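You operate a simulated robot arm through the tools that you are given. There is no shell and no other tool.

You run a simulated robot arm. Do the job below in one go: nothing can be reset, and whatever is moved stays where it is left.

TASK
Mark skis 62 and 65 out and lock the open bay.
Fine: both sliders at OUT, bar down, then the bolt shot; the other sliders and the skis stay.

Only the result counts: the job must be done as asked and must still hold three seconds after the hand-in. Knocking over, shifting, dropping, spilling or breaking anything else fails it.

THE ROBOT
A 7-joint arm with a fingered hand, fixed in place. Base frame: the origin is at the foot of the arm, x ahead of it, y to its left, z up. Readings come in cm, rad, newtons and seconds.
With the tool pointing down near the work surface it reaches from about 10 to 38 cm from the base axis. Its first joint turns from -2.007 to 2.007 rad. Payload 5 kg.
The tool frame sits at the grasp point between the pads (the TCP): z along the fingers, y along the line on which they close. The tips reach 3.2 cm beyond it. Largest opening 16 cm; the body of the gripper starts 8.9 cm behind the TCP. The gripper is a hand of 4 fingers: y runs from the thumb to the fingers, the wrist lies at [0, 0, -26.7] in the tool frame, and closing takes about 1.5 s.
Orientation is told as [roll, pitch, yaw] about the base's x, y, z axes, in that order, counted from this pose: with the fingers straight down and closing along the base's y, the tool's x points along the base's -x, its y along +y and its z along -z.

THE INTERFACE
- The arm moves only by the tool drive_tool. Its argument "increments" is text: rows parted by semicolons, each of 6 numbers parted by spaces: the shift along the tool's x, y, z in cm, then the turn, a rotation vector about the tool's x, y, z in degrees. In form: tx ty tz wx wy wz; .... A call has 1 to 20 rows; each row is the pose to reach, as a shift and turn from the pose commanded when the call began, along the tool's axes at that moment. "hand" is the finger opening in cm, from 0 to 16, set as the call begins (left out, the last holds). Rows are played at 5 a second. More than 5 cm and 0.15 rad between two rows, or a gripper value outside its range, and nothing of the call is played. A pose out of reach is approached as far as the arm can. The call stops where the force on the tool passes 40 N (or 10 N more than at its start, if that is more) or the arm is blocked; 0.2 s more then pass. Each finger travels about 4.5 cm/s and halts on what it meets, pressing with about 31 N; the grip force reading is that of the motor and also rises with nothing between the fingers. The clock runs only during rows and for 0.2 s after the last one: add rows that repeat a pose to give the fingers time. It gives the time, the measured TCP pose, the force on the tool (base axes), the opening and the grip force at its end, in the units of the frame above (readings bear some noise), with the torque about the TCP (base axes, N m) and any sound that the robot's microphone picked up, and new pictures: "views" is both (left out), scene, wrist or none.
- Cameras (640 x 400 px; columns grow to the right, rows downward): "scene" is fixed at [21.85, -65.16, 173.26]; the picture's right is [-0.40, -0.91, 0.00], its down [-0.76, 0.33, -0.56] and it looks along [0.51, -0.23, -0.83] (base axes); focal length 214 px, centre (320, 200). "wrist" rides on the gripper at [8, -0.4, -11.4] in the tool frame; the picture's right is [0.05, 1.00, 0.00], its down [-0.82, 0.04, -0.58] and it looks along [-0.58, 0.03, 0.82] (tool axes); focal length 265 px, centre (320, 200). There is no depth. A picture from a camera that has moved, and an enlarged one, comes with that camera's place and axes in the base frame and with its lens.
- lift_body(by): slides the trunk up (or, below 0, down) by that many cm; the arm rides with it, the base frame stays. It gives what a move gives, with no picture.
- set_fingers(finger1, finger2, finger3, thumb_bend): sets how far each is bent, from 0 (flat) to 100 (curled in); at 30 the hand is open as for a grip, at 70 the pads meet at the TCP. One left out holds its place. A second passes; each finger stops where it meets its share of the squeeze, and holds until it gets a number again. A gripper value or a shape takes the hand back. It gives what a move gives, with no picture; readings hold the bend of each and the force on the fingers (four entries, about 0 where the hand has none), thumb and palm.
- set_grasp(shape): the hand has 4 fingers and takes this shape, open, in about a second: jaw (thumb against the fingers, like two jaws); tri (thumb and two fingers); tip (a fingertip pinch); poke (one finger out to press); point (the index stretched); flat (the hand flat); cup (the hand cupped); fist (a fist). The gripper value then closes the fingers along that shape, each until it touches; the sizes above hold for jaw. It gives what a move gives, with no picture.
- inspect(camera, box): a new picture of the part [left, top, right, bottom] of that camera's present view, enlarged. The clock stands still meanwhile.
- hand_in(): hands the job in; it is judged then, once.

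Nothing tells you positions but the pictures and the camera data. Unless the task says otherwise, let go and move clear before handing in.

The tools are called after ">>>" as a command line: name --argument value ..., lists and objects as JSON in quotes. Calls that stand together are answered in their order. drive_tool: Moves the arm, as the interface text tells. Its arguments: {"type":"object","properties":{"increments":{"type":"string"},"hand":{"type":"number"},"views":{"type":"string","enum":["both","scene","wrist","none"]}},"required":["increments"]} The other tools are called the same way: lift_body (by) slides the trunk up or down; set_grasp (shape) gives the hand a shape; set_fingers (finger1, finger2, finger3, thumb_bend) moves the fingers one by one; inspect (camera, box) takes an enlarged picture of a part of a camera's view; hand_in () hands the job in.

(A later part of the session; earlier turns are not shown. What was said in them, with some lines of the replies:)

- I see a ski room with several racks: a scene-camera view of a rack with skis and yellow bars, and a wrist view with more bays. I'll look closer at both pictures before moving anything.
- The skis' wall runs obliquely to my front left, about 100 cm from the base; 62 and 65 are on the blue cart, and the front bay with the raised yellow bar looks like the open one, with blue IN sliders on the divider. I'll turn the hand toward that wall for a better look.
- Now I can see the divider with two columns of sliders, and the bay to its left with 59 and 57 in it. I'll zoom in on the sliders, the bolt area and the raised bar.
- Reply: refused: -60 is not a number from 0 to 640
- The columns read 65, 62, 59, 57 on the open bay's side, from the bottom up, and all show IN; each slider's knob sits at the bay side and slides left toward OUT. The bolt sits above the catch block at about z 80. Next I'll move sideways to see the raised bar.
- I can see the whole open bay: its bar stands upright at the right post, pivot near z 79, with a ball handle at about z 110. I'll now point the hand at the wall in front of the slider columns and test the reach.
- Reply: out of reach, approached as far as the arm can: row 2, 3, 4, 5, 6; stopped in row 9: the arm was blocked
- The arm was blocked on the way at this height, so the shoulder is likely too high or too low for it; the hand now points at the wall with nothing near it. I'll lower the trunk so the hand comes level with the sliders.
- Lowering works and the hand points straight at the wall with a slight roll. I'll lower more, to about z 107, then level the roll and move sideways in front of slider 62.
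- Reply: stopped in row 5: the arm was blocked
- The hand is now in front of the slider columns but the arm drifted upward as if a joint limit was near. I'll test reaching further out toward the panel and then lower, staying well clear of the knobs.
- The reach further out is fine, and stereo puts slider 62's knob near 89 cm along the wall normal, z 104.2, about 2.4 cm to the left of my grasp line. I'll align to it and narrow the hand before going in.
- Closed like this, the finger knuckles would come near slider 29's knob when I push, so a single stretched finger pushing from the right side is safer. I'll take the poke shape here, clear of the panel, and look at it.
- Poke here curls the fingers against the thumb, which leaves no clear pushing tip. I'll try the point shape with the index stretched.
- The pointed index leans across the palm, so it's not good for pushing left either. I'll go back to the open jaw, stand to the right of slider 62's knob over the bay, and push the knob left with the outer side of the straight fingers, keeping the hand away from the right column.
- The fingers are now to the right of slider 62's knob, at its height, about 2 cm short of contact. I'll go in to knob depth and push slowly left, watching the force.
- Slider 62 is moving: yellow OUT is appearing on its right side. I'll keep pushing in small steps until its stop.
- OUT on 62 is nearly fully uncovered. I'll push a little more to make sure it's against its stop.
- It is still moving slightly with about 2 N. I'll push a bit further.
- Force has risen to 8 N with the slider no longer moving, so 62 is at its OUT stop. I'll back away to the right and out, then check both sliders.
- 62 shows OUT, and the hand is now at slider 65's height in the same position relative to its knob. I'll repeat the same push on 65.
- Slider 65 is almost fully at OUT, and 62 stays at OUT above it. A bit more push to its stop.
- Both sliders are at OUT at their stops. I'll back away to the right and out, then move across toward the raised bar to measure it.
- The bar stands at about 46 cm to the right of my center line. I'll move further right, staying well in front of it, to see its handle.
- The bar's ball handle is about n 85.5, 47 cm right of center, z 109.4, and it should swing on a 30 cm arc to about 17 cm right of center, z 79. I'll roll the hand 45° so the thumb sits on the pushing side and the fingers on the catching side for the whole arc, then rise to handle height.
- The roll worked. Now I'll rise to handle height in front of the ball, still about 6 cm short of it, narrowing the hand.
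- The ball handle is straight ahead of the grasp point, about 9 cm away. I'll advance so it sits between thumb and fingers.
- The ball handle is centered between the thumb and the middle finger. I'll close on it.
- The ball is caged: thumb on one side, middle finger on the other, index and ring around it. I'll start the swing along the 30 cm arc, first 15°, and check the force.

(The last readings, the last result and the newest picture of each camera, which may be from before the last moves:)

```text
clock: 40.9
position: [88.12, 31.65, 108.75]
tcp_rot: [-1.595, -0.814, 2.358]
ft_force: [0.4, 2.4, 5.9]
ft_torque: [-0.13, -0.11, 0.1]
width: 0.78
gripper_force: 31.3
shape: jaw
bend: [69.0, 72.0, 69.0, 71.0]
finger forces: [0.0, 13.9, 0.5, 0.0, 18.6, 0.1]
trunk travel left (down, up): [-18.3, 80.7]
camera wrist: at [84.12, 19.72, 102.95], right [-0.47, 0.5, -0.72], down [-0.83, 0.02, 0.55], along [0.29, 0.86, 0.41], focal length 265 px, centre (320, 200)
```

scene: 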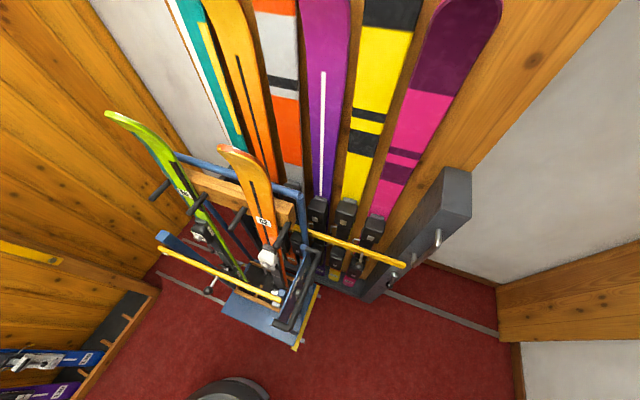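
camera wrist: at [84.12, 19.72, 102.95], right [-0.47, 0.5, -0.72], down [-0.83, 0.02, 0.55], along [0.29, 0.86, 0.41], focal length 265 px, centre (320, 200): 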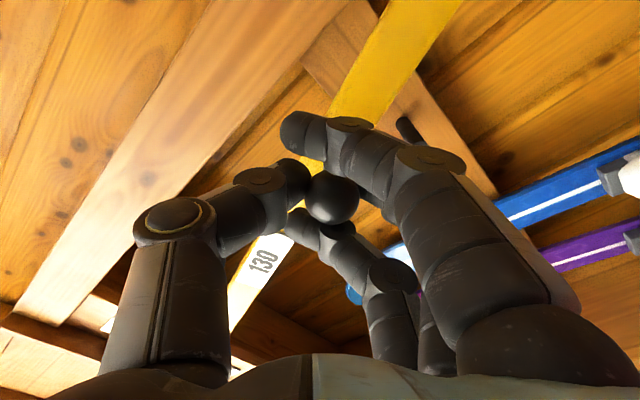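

The bar follows the arc as predicted and the force is small. I'll continue to about 51°.

>>> drive_tool --increments "-0.93 1.88 0 0 0 0; -1.73 3.83 0 0 0 0; -2.39 5.82 0 0 0 0; -2.91 7.86 0 0 0 0; -3.29 9.93 0 0 0 0; -3.51 12.01 0 0 0 0; -3.6 14.12 0 0 0 0; -3.54 16.22 0 0 0 0; -3.33 18.31 0 0 0 0" --views "wrist"

```text
clock: 42.9
position: [77.6, 42.88, 98.63]
tcp_rot: [-1.595, -0.813, 2.354]
ft_force: [11.2, 4.7, -5.2]
ft_torque: [-0.26, -0.17, -0.2]
width: 0.62
gripper_force: 30.9
shape: jaw
bend: [69.0, 70.0, 69.0, 73.0]
finger forces: [0.0, 17.0, 0.0, 0.0, 15.0, 0.0]
trunk travel left (down, up): [-18.3, 80.7]
camera wrist: at [73.52, 30.93, 92.81], right [-0.47, 0.5, -0.72], down [-0.83, 0.02, 0.55], along [0.29, 0.86, 0.41], focal length 265 px, centre (320, 200)
```

wrist: 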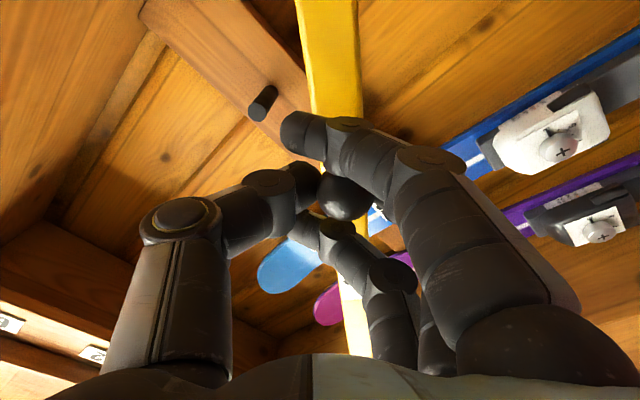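

The bar is at about 53° and hanging well in the hand. I'll carry on to about 75° and check again before it meets the catch.

>>> drive_tool --increments "0.35 2.07 -0.1 0 0 0; 0.85 4.11 -0.2 0 0 0; 1.49 6.12 -0.3 0 0 0; 2.27 8.07 -0.4 0 0 0; 3.18 9.96 -0.5 0 0 0; 4.22 11.78 -0.6 0 0 0" --views "wrist"

```text
clock: 44.2
position: [73.41, 46.61, 87.37]
tcp_rot: [-1.591, -0.813, 2.349]
ft_force: [32.4, 6.4, -7.7]
ft_torque: [-0.2, -0.54, -0.18]
width: 0.51
gripper_force: 30.5
shape: jaw
bend: [70.0, 70.0, 69.0, 72.0]
finger forces: [23.5, 15.3, 0.0, 0.1, 17.9, 0.0]
trunk travel left (down, up): [-18.3, 80.7]
camera wrist: at [69.38, 34.69, 81.68], right [-0.47, 0.51, -0.72], down [-0.83, 0.02, 0.56], along [0.3, 0.86, 0.41], focal length 265 px, centre (320, 200)
```

wrist: 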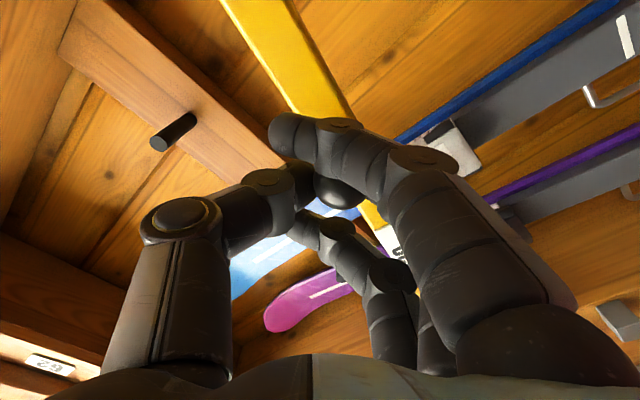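

The bar is at about 75°, and the tight grip is now loading the index and the wall direction. I'll ease the hand a little so the ball is only caged, and recheck.

>>> drive_tool --increments "0 0 0 0 0 0; 0 0 0 0 0 0; 0 0 0 0 0 0" --hand 3.2 --views "wrist"

```text
clock: 45.0
position: [73.34, 46.45, 87.52]
tcp_rot: [-1.593, -0.814, 2.35]
ft_force: [18.2, -17.8, -8.4]
ft_torque: [-0.55, -0.36, -0.33]
width: 2.91
gripper_force: 0.1
shape: jaw
bend: [76.0, 71.0, 73.0, 70.0]
finger forces: [25.5, 5.0, 0.0, 0.1, 0.1, 0.0]
trunk travel left (down, up): [-18.3, 80.7]
camera wrist: at [69.34, 34.51, 81.79], right [-0.47, 0.51, -0.72], down [-0.83, 0.02, 0.56], along [0.3, 0.86, 0.41], focal length 265 px, centre (320, 200)
```

wrist: 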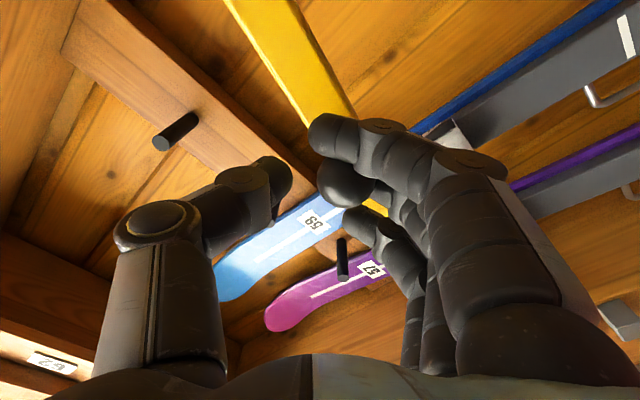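

The ball now rests on the fingers with the index pushing sideways, so the hand is slightly too far out along the bar. I'll shift toward the pivot a little and lower the last stretch gently.

>>> drive_tool --increments "0.7 0 0 0 0 0; 1.3 0.7 0 0 0 0; 1.9 1.4 0 0 0 0; 2.5 2.1 0 0 0 0; 3.1 2.9 0 0 0 0" --views "wrist"

```text
clock: 46.2
position: [73.35, 46.75, 83.25]
tcp_rot: [-1.594, -0.811, 2.357]
ft_force: [-4.0, 6.6, -2.1]
ft_torque: [0.08, 0.1, 0.11]
width: 3.36
gripper_force: 0.0
shape: jaw
bend: [73.0, 71.0, 73.0, 70.0]
finger forces: [0.7, 7.1, 0.0, 0.0, 0.1, 0.1]
trunk travel left (down, up): [-18.3, 80.7]
camera wrist: at [69.21, 34.77, 77.44], right [-0.47, 0.5, -0.72], down [-0.83, 0.02, 0.55], along [0.29, 0.86, 0.41], focal length 265 px, centre (320, 200)
```

wrist: 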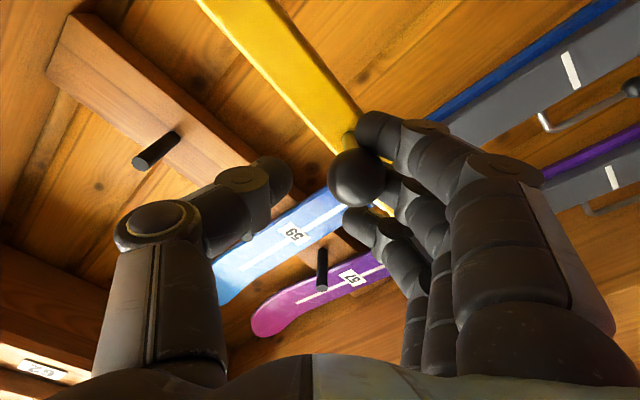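

The force is relaxed and the bar is at about 87°. I'll lower a little more until the bar rests on its catch.

>>> drive_tool --increments "0.5 0.4 0 0 0 0; 1 0.8 0 0 0 0; 1.4 1.2 0 0 0 0; 1.4 1.2 0 0 0 0" --views "wrist"

```text
clock: 47.2
position: [73.25, 46.81, 81.48]
tcp_rot: [-1.596, -0.812, 2.357]
ft_force: [-1.5, 8.1, 1.0]
ft_torque: [0.13, 0.04, 0.02]
width: 3.29
gripper_force: 0.1
shape: jaw
bend: [73.0, 71.0, 73.0, 70.0]
finger forces: [0.1, 6.8, 0.0, 0.0, 0.0, 0.0]
trunk travel left (down, up): [-18.3, 80.7]
camera wrist: at [69.34, 34.78, 75.62], right [-0.47, 0.5, -0.72], down [-0.83, 0.02, 0.55], along [0.29, 0.86, 0.41], focal length 265 px, centre (320, 200)
```

wrist: 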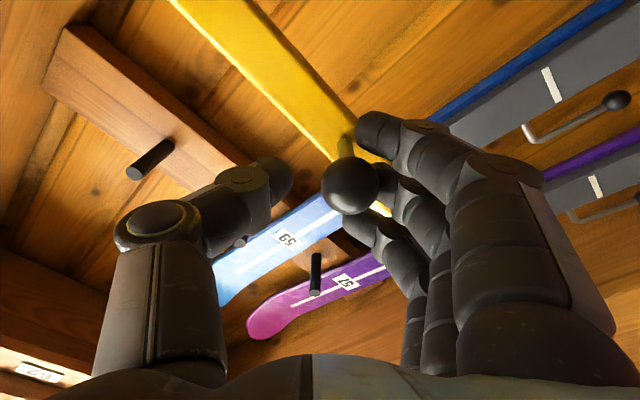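

The ball followed down to about z 80. I'll lower a bit more to see if the bar stops on the catch.

>>> drive_tool --increments "0.5 0.5 0 0 0 0; 1 1 0 0 0 0; 1.5 1.5 0 0 0 0; 1.5 1.5 0 0 0 0" --views "wrist"

```text
clock: 48.2
position: [73.34, 46.77, 79.4]
tcp_rot: [-1.596, -0.814, 2.356]
ft_force: [0.0, -0.4, 0.3]
ft_torque: [-0.02, 0.0, 0.0]
width: 3.17
gripper_force: 0.0
shape: jaw
bend: [73.0, 73.0, 73.0, 70.0]
finger forces: [0.0, 0.1, 0.1, 0.0, 0.1, 0.1]
trunk travel left (down, up): [-18.3, 80.7]
camera wrist: at [69.35, 34.83, 73.49], right [-0.47, 0.51, -0.72], down [-0.83, 0.02, 0.55], along [0.29, 0.86, 0.41], focal length 265 px, centre (320, 200)
```

wrist: 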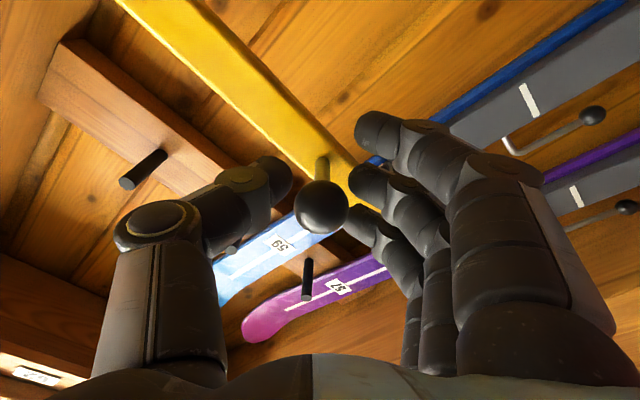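

The ball has come free of the fingers with zero force: the bar rests on its catch. I'll open the hand and back straight out.

>>> drive_tool --increments "0 0 0 0 0 0; 0 0 0 0 0 0; 0 0 0 0 0 0; 0 0 0 0 0 0; 0 0 0 0 0 0; 0 0 -3 0 0 0; 0 0 -6 0 0 0; 0 0 -9 0 0 0; 0 0 -12 0 0 0" --hand 9 --views "wrist"

```text
clock: 50.2
position: [64.72, 38.34, 79.25]
tcp_rot: [-1.596, -0.815, 2.357]
ft_force: [0.7, 0.6, -0.6]
ft_torque: [0.0, -0.04, -0.03]
width: 8.93
gripper_force: 0.0
shape: jaw
bend: [72.0, 72.0, 72.0, 70.0]
finger forces: [0.0, 0.0, 0.0, 0.0, 0.0, 0.1]
trunk travel left (down, up): [-18.3, 80.7]
camera wrist: at [60.62, 26.35, 73.42], right [-0.47, 0.5, -0.72], down [-0.83, 0.02, 0.55], along [0.29, 0.86, 0.41], focal length 265 px, centre (320, 200)
```

wrist: 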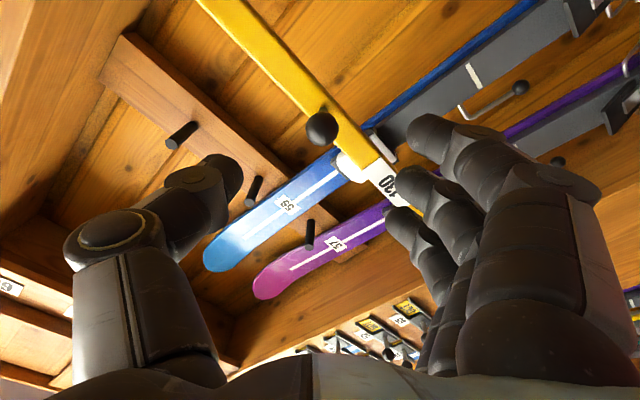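

The bar lies down across the bay. Now I'll roll the hand level again and move left in front of the bolt, staying well clear, to measure it.

>>> drive_tool --increments "-2.94 3.12 0 0 0 4.83; -5.89 6.24 0 0 0 9.67; -8.83 9.37 0 0 0 14.5; -11.8 12.5 0 0 0 19.3; -14.7 15.6 0 0 0 24.2; -17.7 18.7 0 0 0 29; -20.6 21.9 0 0 0 33.8; -23.6 25 0 0 0 38.7; -26.5 28.1 0 0 0 43.5; -26.5 28.1 0 0 0 43.5" --hand 16 --views "wrist"

```text
clock: 52.5
position: [37.77, 66.24, 79.09]
tcp_rot: [3.012, -1.554, -2.245]
ft_force: [0.5, 0.1, 0.0]
ft_torque: [0.01, 0.02, 0.01]
width: 15.97
gripper_force: 0.1
shape: jaw
bend: [30.0, 30.0, 30.0, 30.0]
finger forces: [0.0, 0.1, 0.1, 0.1, 0.1, 0.0]
trunk travel left (down, up): [-18.3, 80.7]
camera wrist: at [30.06, 58.19, 70.73], right [-0.69, 0.72, -0.05], down [-0.45, -0.38, 0.81], along [0.56, 0.58, 0.59], focal length 265 px, centre (320, 200)
```

wrist: 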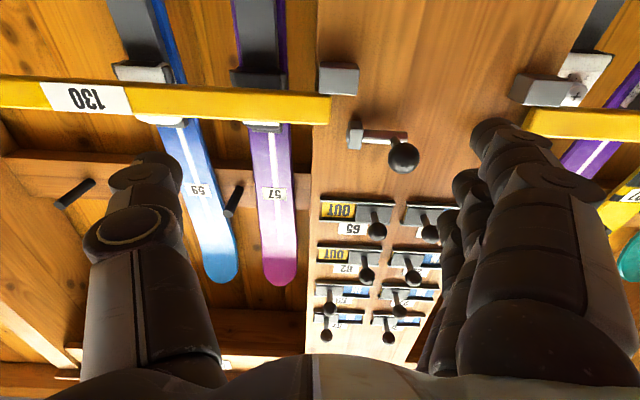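

The bar is down with its end on the catch block, and 65 and 62 both read OUT while the other six stay at IN. I'll zoom in on the bolt and the bar's end.

>>> inspect --camera "wrist" --box '[290, 50, 450, 190]'

>>> inspect --camera "wrist" --box '[300, 180, 460, 360]'

```text
2.86 times, centred on (370, 120) of wrist
camera zoom: at [30.06, 58.19, 70.73], right [-0.69, 0.72, -0.05], down [-0.45, -0.38, 0.81], along [0.56, 0.58, 0.59], focal length 758 px, centre (177, 429)
```

zoom: 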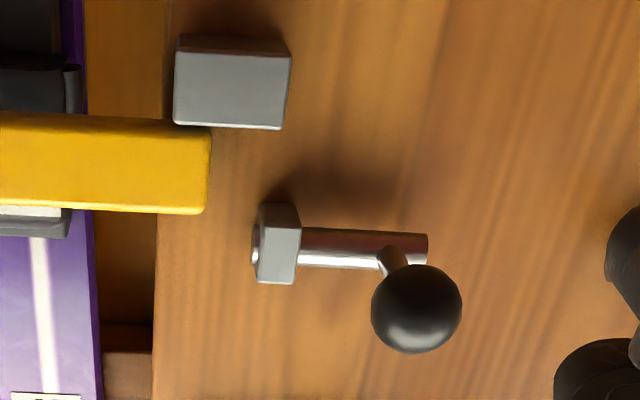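

```text
2.22 times, centred on (380, 270) of wrist
camera zoom: at [30.06, 58.19, 70.73], right [-0.69, 0.72, -0.05], down [-0.45, -0.38, 0.81], along [0.56, 0.58, 0.59], focal length 590 px, centre (187, 44)
```

zoom: 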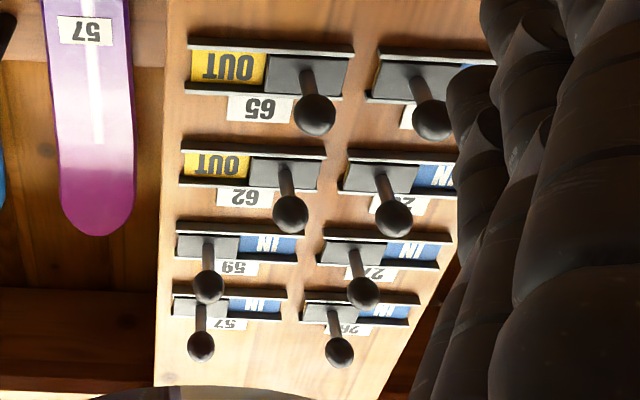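

The bolt's knob is at about n 87, 28.4 cm left of center, z 83, and needs to slide about 3.3 cm right toward the bar so the rod passes over the bar's end. I'll put the open fingers on the left side of that knob and push right with their inner side, keeping the tips short of the bar.

>>> drive_tool --increments "-1.9 1.6 0 0 0 0; -3.8 3.3 0 0 0 0; -3.8 3.3 3.3 0 0 0; -3.8 3.3 6.6 0 0 0; -3.8 3.3 8.3 0 0 0; -3.8 3.3 8.3 0 0 0" --hand 16 --views "wrist"

```text
clock: 53.9
position: [41.39, 74.46, 82.9]
tcp_rot: [3.081, -1.553, -2.31]
ft_force: [0.3, 0.0, 1.5]
ft_torque: [0.0, 0.02, 0.0]
width: 15.96
gripper_force: 0.1
shape: jaw
bend: [30.0, 30.0, 30.0, 30.0]
finger forces: [0.0, 0.0, 0.0, 0.0, 0.1, 0.0]
trunk travel left (down, up): [-18.3, 80.7]
camera wrist: at [33.68, 66.38, 74.58], right [-0.69, 0.72, -0.05], down [-0.45, -0.38, 0.81], along [0.56, 0.58, 0.59], focal length 265 px, centre (320, 200)
```

wrist: 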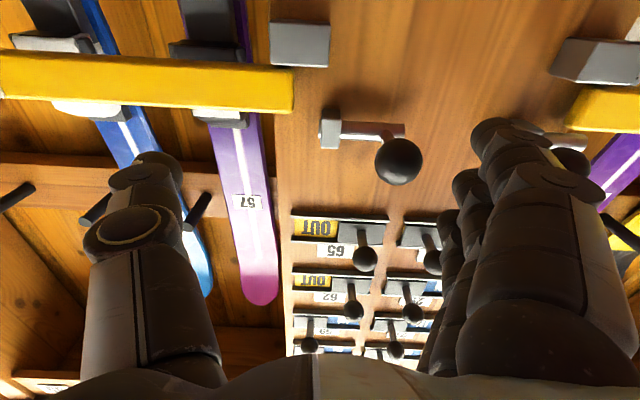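

The knob is between thumb and fingers, about 1.4 cm right of the fingers' inner side. I'll go in to knob depth and begin pushing right.

>>> drive_tool --increments "0 0 1 0 0 0; 0 0 2 0 0 0; 0 -0.8 2 0 0 0; 0 -1.6 2 0 0 0; 0 -2.4 2 0 0 0; 0 -3 2 0 0 0" --views "wrist"

```text
clock: 55.2
position: [44.93, 73.54, 83.05]
tcp_rot: [3.088, -1.553, -2.319]
ft_force: [-1.8, 0.4, 0.7]
ft_torque: [0.01, 0.02, 0.08]
width: 15.98
gripper_force: 0.1
shape: jaw
bend: [30.0, 28.0, 30.0, 30.0]
finger forces: [0.1, 1.0, 0.1, 0.0, 0.0, 0.2]
trunk travel left (down, up): [-18.3, 80.7]
camera wrist: at [37.25, 65.43, 74.69], right [-0.69, 0.72, -0.05], down [-0.45, -0.38, 0.81], along [0.56, 0.58, 0.59], focal length 265 px, centre (320, 200)
```

wrist: 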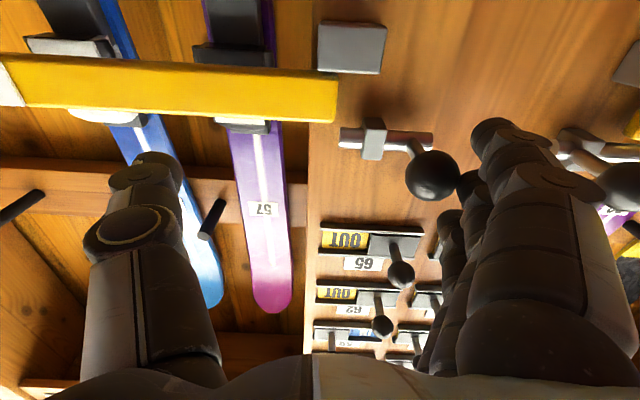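

The rod is already sliding out of its bracket toward the bar. I'll keep pushing until it meets its stop.

>>> drive_tool --increments "0 -0.5 0 0 0 0; 0 -1 0 0 0 0; 0 -1.5 0 0 0 0; 0 -1.9 0 0 0 0; 0 -1.9 0 0 0 0" --views "wrist"

```text
clock: 56.5
position: [46.34, 72.26, 83.08]
tcp_rot: [3.081, -1.555, -2.313]
ft_force: [-1.5, 0.7, -0.7]
ft_torque: [-0.05, 0.0, 0.11]
width: 16.01
gripper_force: 0.0
shape: jaw
bend: [30.0, 27.0, 30.0, 30.0]
finger forces: [0.0, 1.9, 0.1, 0.1, 0.0, 0.0]
trunk travel left (down, up): [-18.3, 80.7]
camera wrist: at [38.53, 64.14, 74.71], right [-0.69, 0.72, -0.05], down [-0.45, -0.38, 0.81], along [0.56, 0.58, 0.59], focal length 265 px, centre (320, 200)
```

wrist: 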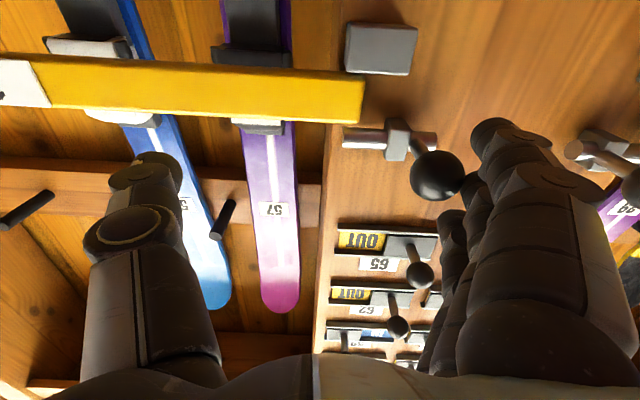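

Almost there: the stem is close to the bracket and only 2 N so far. A bit more.

>>> drive_tool --increments "0 -0.4 0 0 0 0; 0 -0.8 0 0 0 0; 0 -1.2 0 0 0 0; 0 -1.5 0 0 0 0; 0 -1.5 0 0 0 0" --views "wrist"

```text
clock: 57.6
position: [47.21, 71.2, 83.01]
tcp_rot: [3.095, -1.554, -2.326]
ft_force: [-3.8, 5.2, 0.0]
ft_torque: [0.03, 0.03, 0.03]
width: 16.01
gripper_force: 0.2
shape: jaw
bend: [30.0, 24.0, 30.0, 30.0]
finger forces: [0.0, 4.6, 0.1, 0.0, 0.1, 0.0]
trunk travel left (down, up): [-18.3, 80.7]
camera wrist: at [39.58, 63.12, 74.69], right [-0.69, 0.72, -0.05], down [-0.45, -0.38, 0.81], along [0.56, 0.58, 0.59], focal length 265 px, centre (320, 200)
```

wrist: 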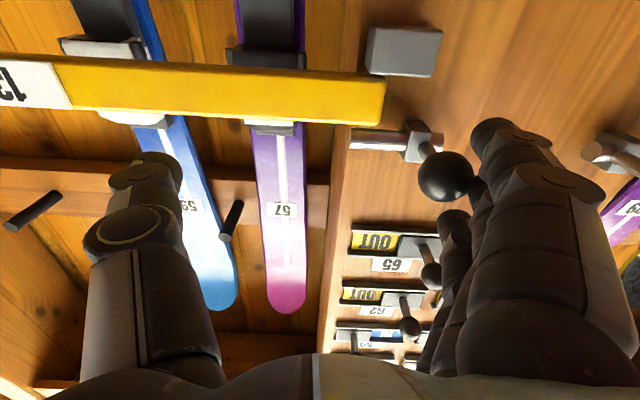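

>>> inspect --camera "wrist" --box '[330, 80, 490, 200]'

```text
3.33 times, centred on (410, 140) of wrist
camera zoom: at [39.58, 63.12, 74.69], right [-0.69, 0.72, -0.05], down [-0.45, -0.38, 0.81], along [0.56, 0.58, 0.59], focal length 885 px, centre (20, 400)
```

zoom: 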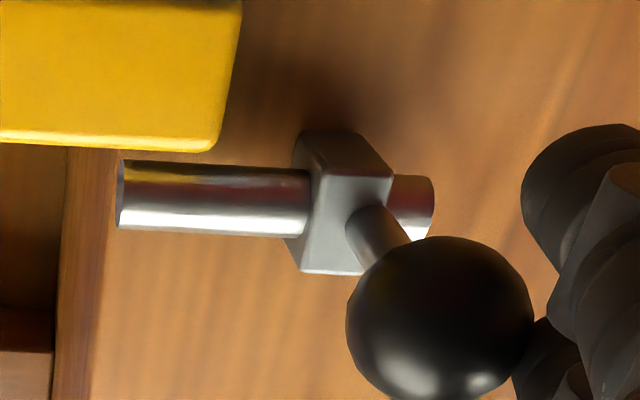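

The rod now reaches about 4.5 cm past the bracket, over the bar's end, which matches the other bay's shot bolt. I'll push slightly more to confirm that it's at its stop.

>>> drive_tool --increments "0 -0.4 0 0 0 0; 0 -0.8 0 0 0 0; 0 -1.1 0 0 0 0; 0 -1.1 0 0 0 0" --views "wrist"

>>> inspect --camera "wrist" --box '[340, 80, 500, 200]'

```text
clock: 58.6
position: [48.04, 70.4, 83.02]
tcp_rot: [3.095, -1.552, -2.324]
ft_force: [-7.2, 6.3, -0.1]
ft_torque: [0.01, 0.01, 0.25]
width: 16.02
gripper_force: 0.0
shape: jaw
bend: [30.0, 19.0, 30.0, 30.0]
finger forces: [0.0, 7.9, 0.0, 0.0, 0.0, 0.0]
trunk travel left (down, up): [-18.3, 80.7]
camera wrist: at [40.31, 62.34, 74.7], right [-0.69, 0.72, -0.05], down [-0.45, -0.38, 0.81], along [0.56, 0.58, 0.59], focal length 265 px, centre (320, 200)
```

wrist: 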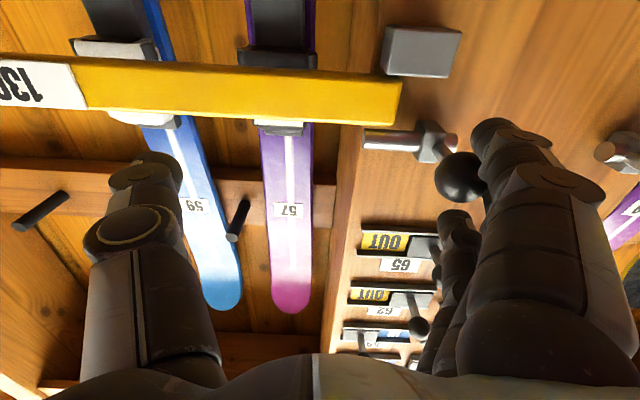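

```text
3.33 times, centred on (420, 140) of wrist
camera zoom: at [40.31, 62.34, 74.7], right [-0.69, 0.72, -0.05], down [-0.45, -0.38, 0.81], along [0.56, 0.58, 0.59], focal length 885 px, centre (-13, 400)
```

zoom: 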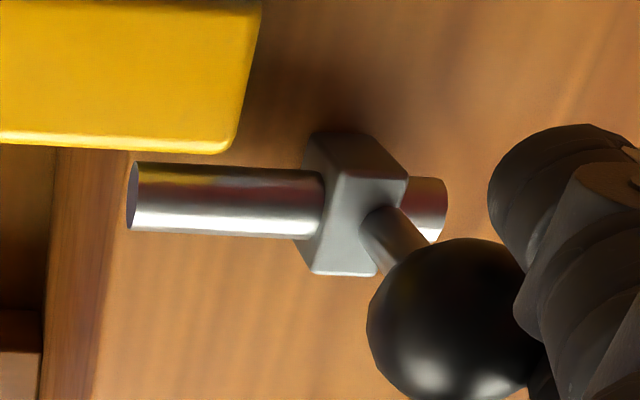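

The bolt no longer moves under 8 N, so it's fully shot over the bar. I'll release to the left, back straight out and take a final look.

>>> drive_tool --increments "0 1.2 0 0 0 0; 0 2.4 0 0 0 0; 0 2.4 -3 0 0 0; 0 2.4 -6 0 0 0; 0 2.4 -9 0 0 0; 0 2.4 -11 0 0 0; 0 2.4 -11 0 0 0" --views "both"

>>> inspect --camera "wrist" --box '[260, 40, 480, 340]'

>>> inspect --camera "wrist" --box '[300, 60, 460, 180]'

```text
clock: 60.2
position: [38.56, 64.42, 82.81]
tcp_rot: [3.065, -1.553, -2.298]
ft_force: [0.6, -0.2, 0.3]
ft_torque: [0.02, 0.01, -0.01]
width: 15.97
gripper_force: 0.2
shape: jaw
bend: [30.0, 30.0, 30.0, 30.0]
finger forces: [0.0, 0.0, 0.0, 0.1, 0.0, 0.0]
trunk travel left (down, up): [-18.3, 80.7]
camera wrist: at [30.83, 56.43, 74.54], right [-0.69, 0.72, -0.05], down [-0.45, -0.38, 0.81], along [0.56, 0.58, 0.59], focal length 265 px, centre (320, 200)
```

scene: 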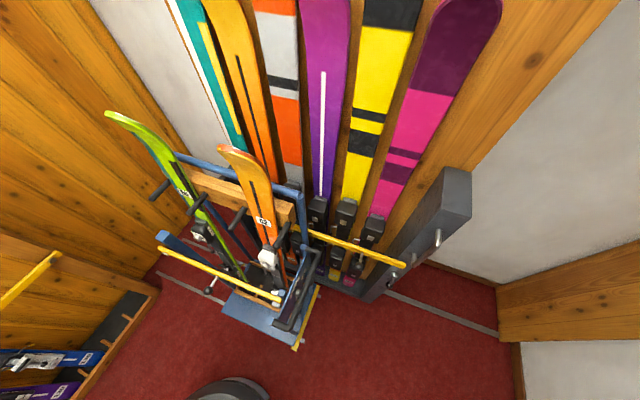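
wrist: 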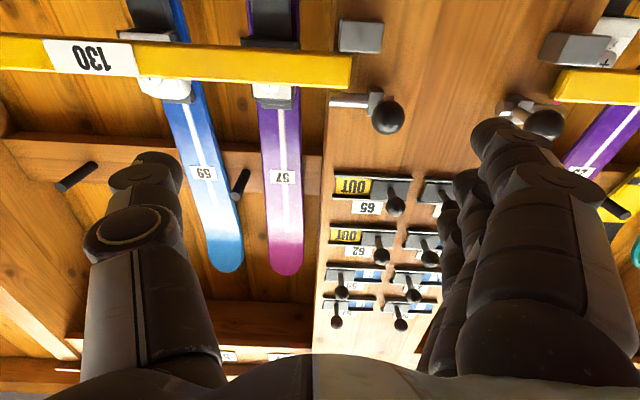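

```text
1.33 times, centred on (370, 190) of wrist
camera zoom: at [30.83, 56.43, 74.54], right [-0.69, 0.72, -0.05], down [-0.45, -0.38, 0.81], along [0.56, 0.58, 0.59], focal length 354 px, centre (253, 213)
```

zoom: 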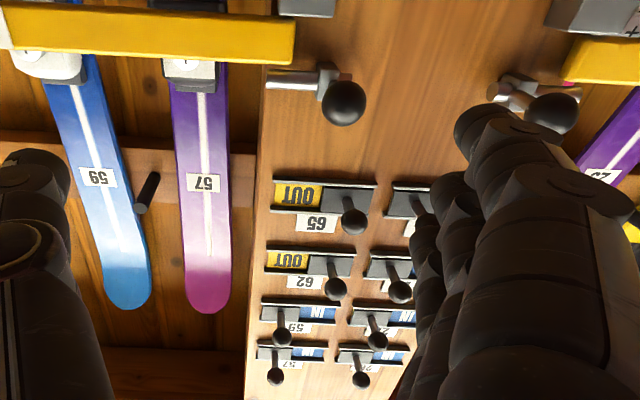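

```text
3.33 times, centred on (380, 120) of wrist
camera zoom: at [30.83, 56.43, 74.54], right [-0.69, 0.72, -0.05], down [-0.45, -0.38, 0.81], along [0.56, 0.58, 0.59], focal length 885 px, centre (120, 467)
```

zoom: 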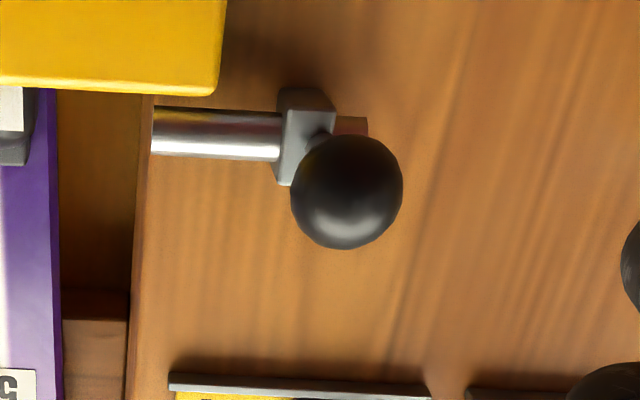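

Bolt shot, bar down, 62 and 65 at OUT. I'll move the hand to the right to uncover the second slider column and confirm it wasn't touched.

>>> drive_tool --increments "0 -4 -1 0 0 0; 0 -8 -2 0 0 0; 0 -12 -2 0 0 0; 0 -14 -2 0 0 0; 0 -14 -2 0 0 0" --hand 16 --views "wrist"

>>> inspect --camera "wrist" --box '[440, 60, 640, 360]'

>>> inspect --camera "scene" --box '[0, 200, 200, 400]'

```text
clock: 61.5
position: [46.92, 53.04, 82.86]
tcp_rot: [3.073, -1.552, -2.305]
ft_force: [-1.0, -0.2, -1.3]
ft_torque: [-0.02, 0.0, 0.02]
width: 16.0
gripper_force: 0.0
shape: jaw
bend: [30.0, 30.0, 30.0, 30.0]
finger forces: [0.0, 0.1, 0.0, 0.0, 0.1, 0.0]
trunk travel left (down, up): [-18.3, 80.7]
camera wrist: at [39.22, 44.93, 74.53], right [-0.69, 0.72, -0.05], down [-0.45, -0.38, 0.81], along [0.56, 0.58, 0.59], focal length 265 px, centre (320, 200)
```

wrist: 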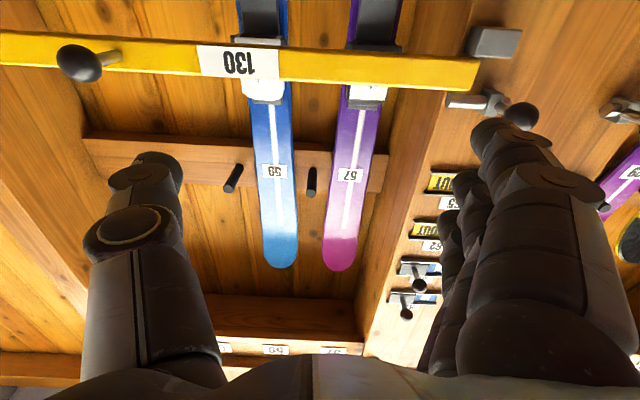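

```text
1.33 times, centred on (540, 210) of wrist
camera zoom: at [39.22, 44.93, 74.53], right [-0.69, 0.72, -0.05], down [-0.45, -0.38, 0.81], along [0.56, 0.58, 0.59], focal length 354 px, centre (27, 187)
```

zoom: 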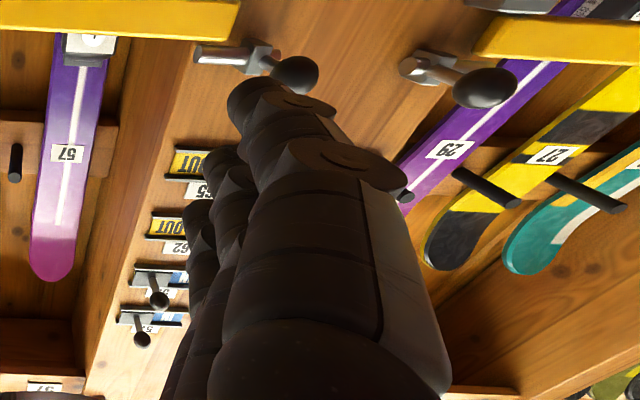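

```text
2.00 times, centred on (100, 300) of scene
camera zoom: at [21.85, -65.16, 173.26], right [-0.4, -0.91, 0.0], down [-0.76, 0.33, -0.56], along [0.51, -0.23, -0.83], focal length 429 px, centre (760, 0)
```

zoom: 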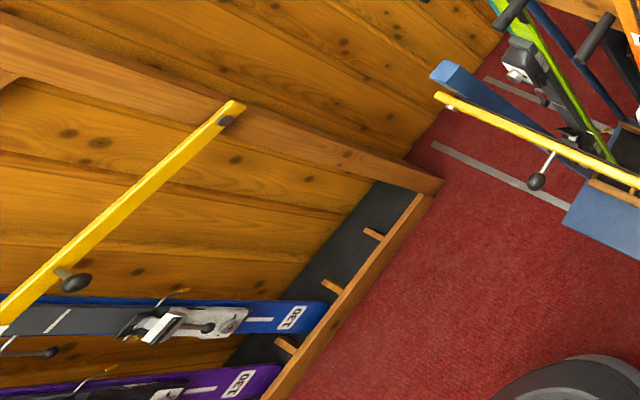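

The fingers hide the second column from here, so I'll move across to the left side to check it, staying well in front of everything.

>>> drive_tool --increments "0 4 0 0 0 0; 0 8 0 0 0 0; 0 12 0 0 0 0; 0 16 0 0 0 0; 0 20 0 0 0 0; 0 24 0 0 0 0; 0 28 0 0 0 0; 0 31 0 0 0 0; 0 31 0 0 0 0" --hand 16 --views "wrist"

>>> inspect --camera "wrist" --box '[180, 40, 420, 360]'

```text
clock: 63.5
position: [25.0, 75.24, 82.82]
tcp_rot: [3.094, -1.554, -2.326]
ft_force: [-0.3, -0.8, -0.1]
ft_torque: [0.02, -0.01, -0.02]
width: 16.02
gripper_force: 0.0
shape: jaw
bend: [30.0, 30.0, 30.0, 30.0]
finger forces: [0.1, 0.1, 0.0, 0.0, 0.0, 0.0]
trunk travel left (down, up): [-18.3, 80.7]
camera wrist: at [17.33, 67.25, 74.46], right [-0.69, 0.72, -0.05], down [-0.45, -0.38, 0.81], along [0.56, 0.58, 0.59], focal length 265 px, centre (320, 200)
```

wrist: 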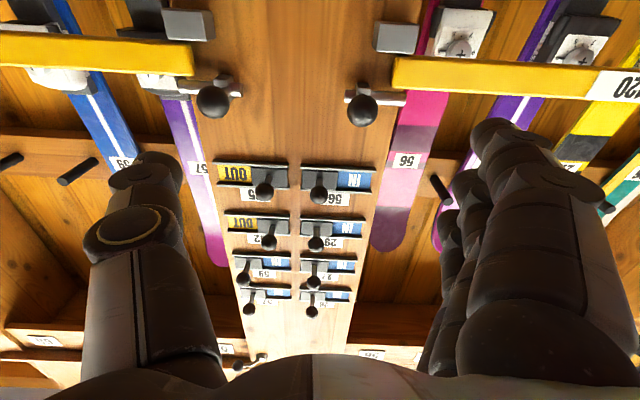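

```text
1.25 times, centred on (300, 200) of wrist
camera zoom: at [17.33, 67.25, 74.46], right [-0.69, 0.72, -0.05], down [-0.45, -0.38, 0.81], along [0.56, 0.58, 0.59], focal length 332 px, centre (345, 200)
```

zoom: 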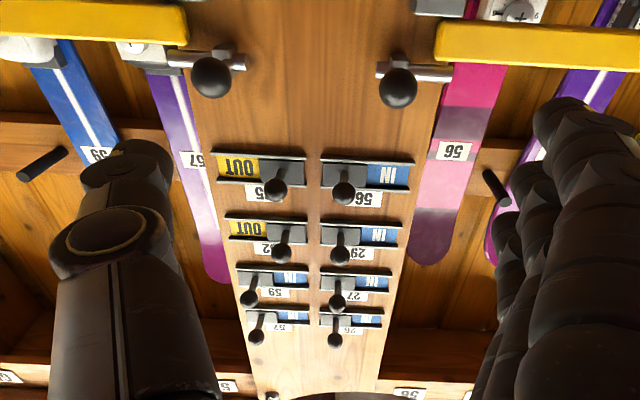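

Everything matches: 65 and 62 read OUT, the other six sliders read IN, the bar rests on its catch and the bolt sits like the other bay's shot bolt; the skis are undisturbed and the hand is clear. I'm handing in.

>>> hand_in

```text
The job is handed in.
```

The job is done and handed in. I haven't had a verdict back on whether it passed.

- **Sliders:** 62 and 65 are both pushed to their stops and read OUT. The other six still read IN.
- **Bar:** the open bay's bar is down, with its end resting on the catch block.
- **Bolt:** I shot it after the bar was down, and it didn't move further under about 8 N. The rod reaches over the end of the bar, the same way the neighbouring bay's bolt does.
- **Everything else:** I saw no skis shifted in the final pictures. The hand is open and well clear of the wall.
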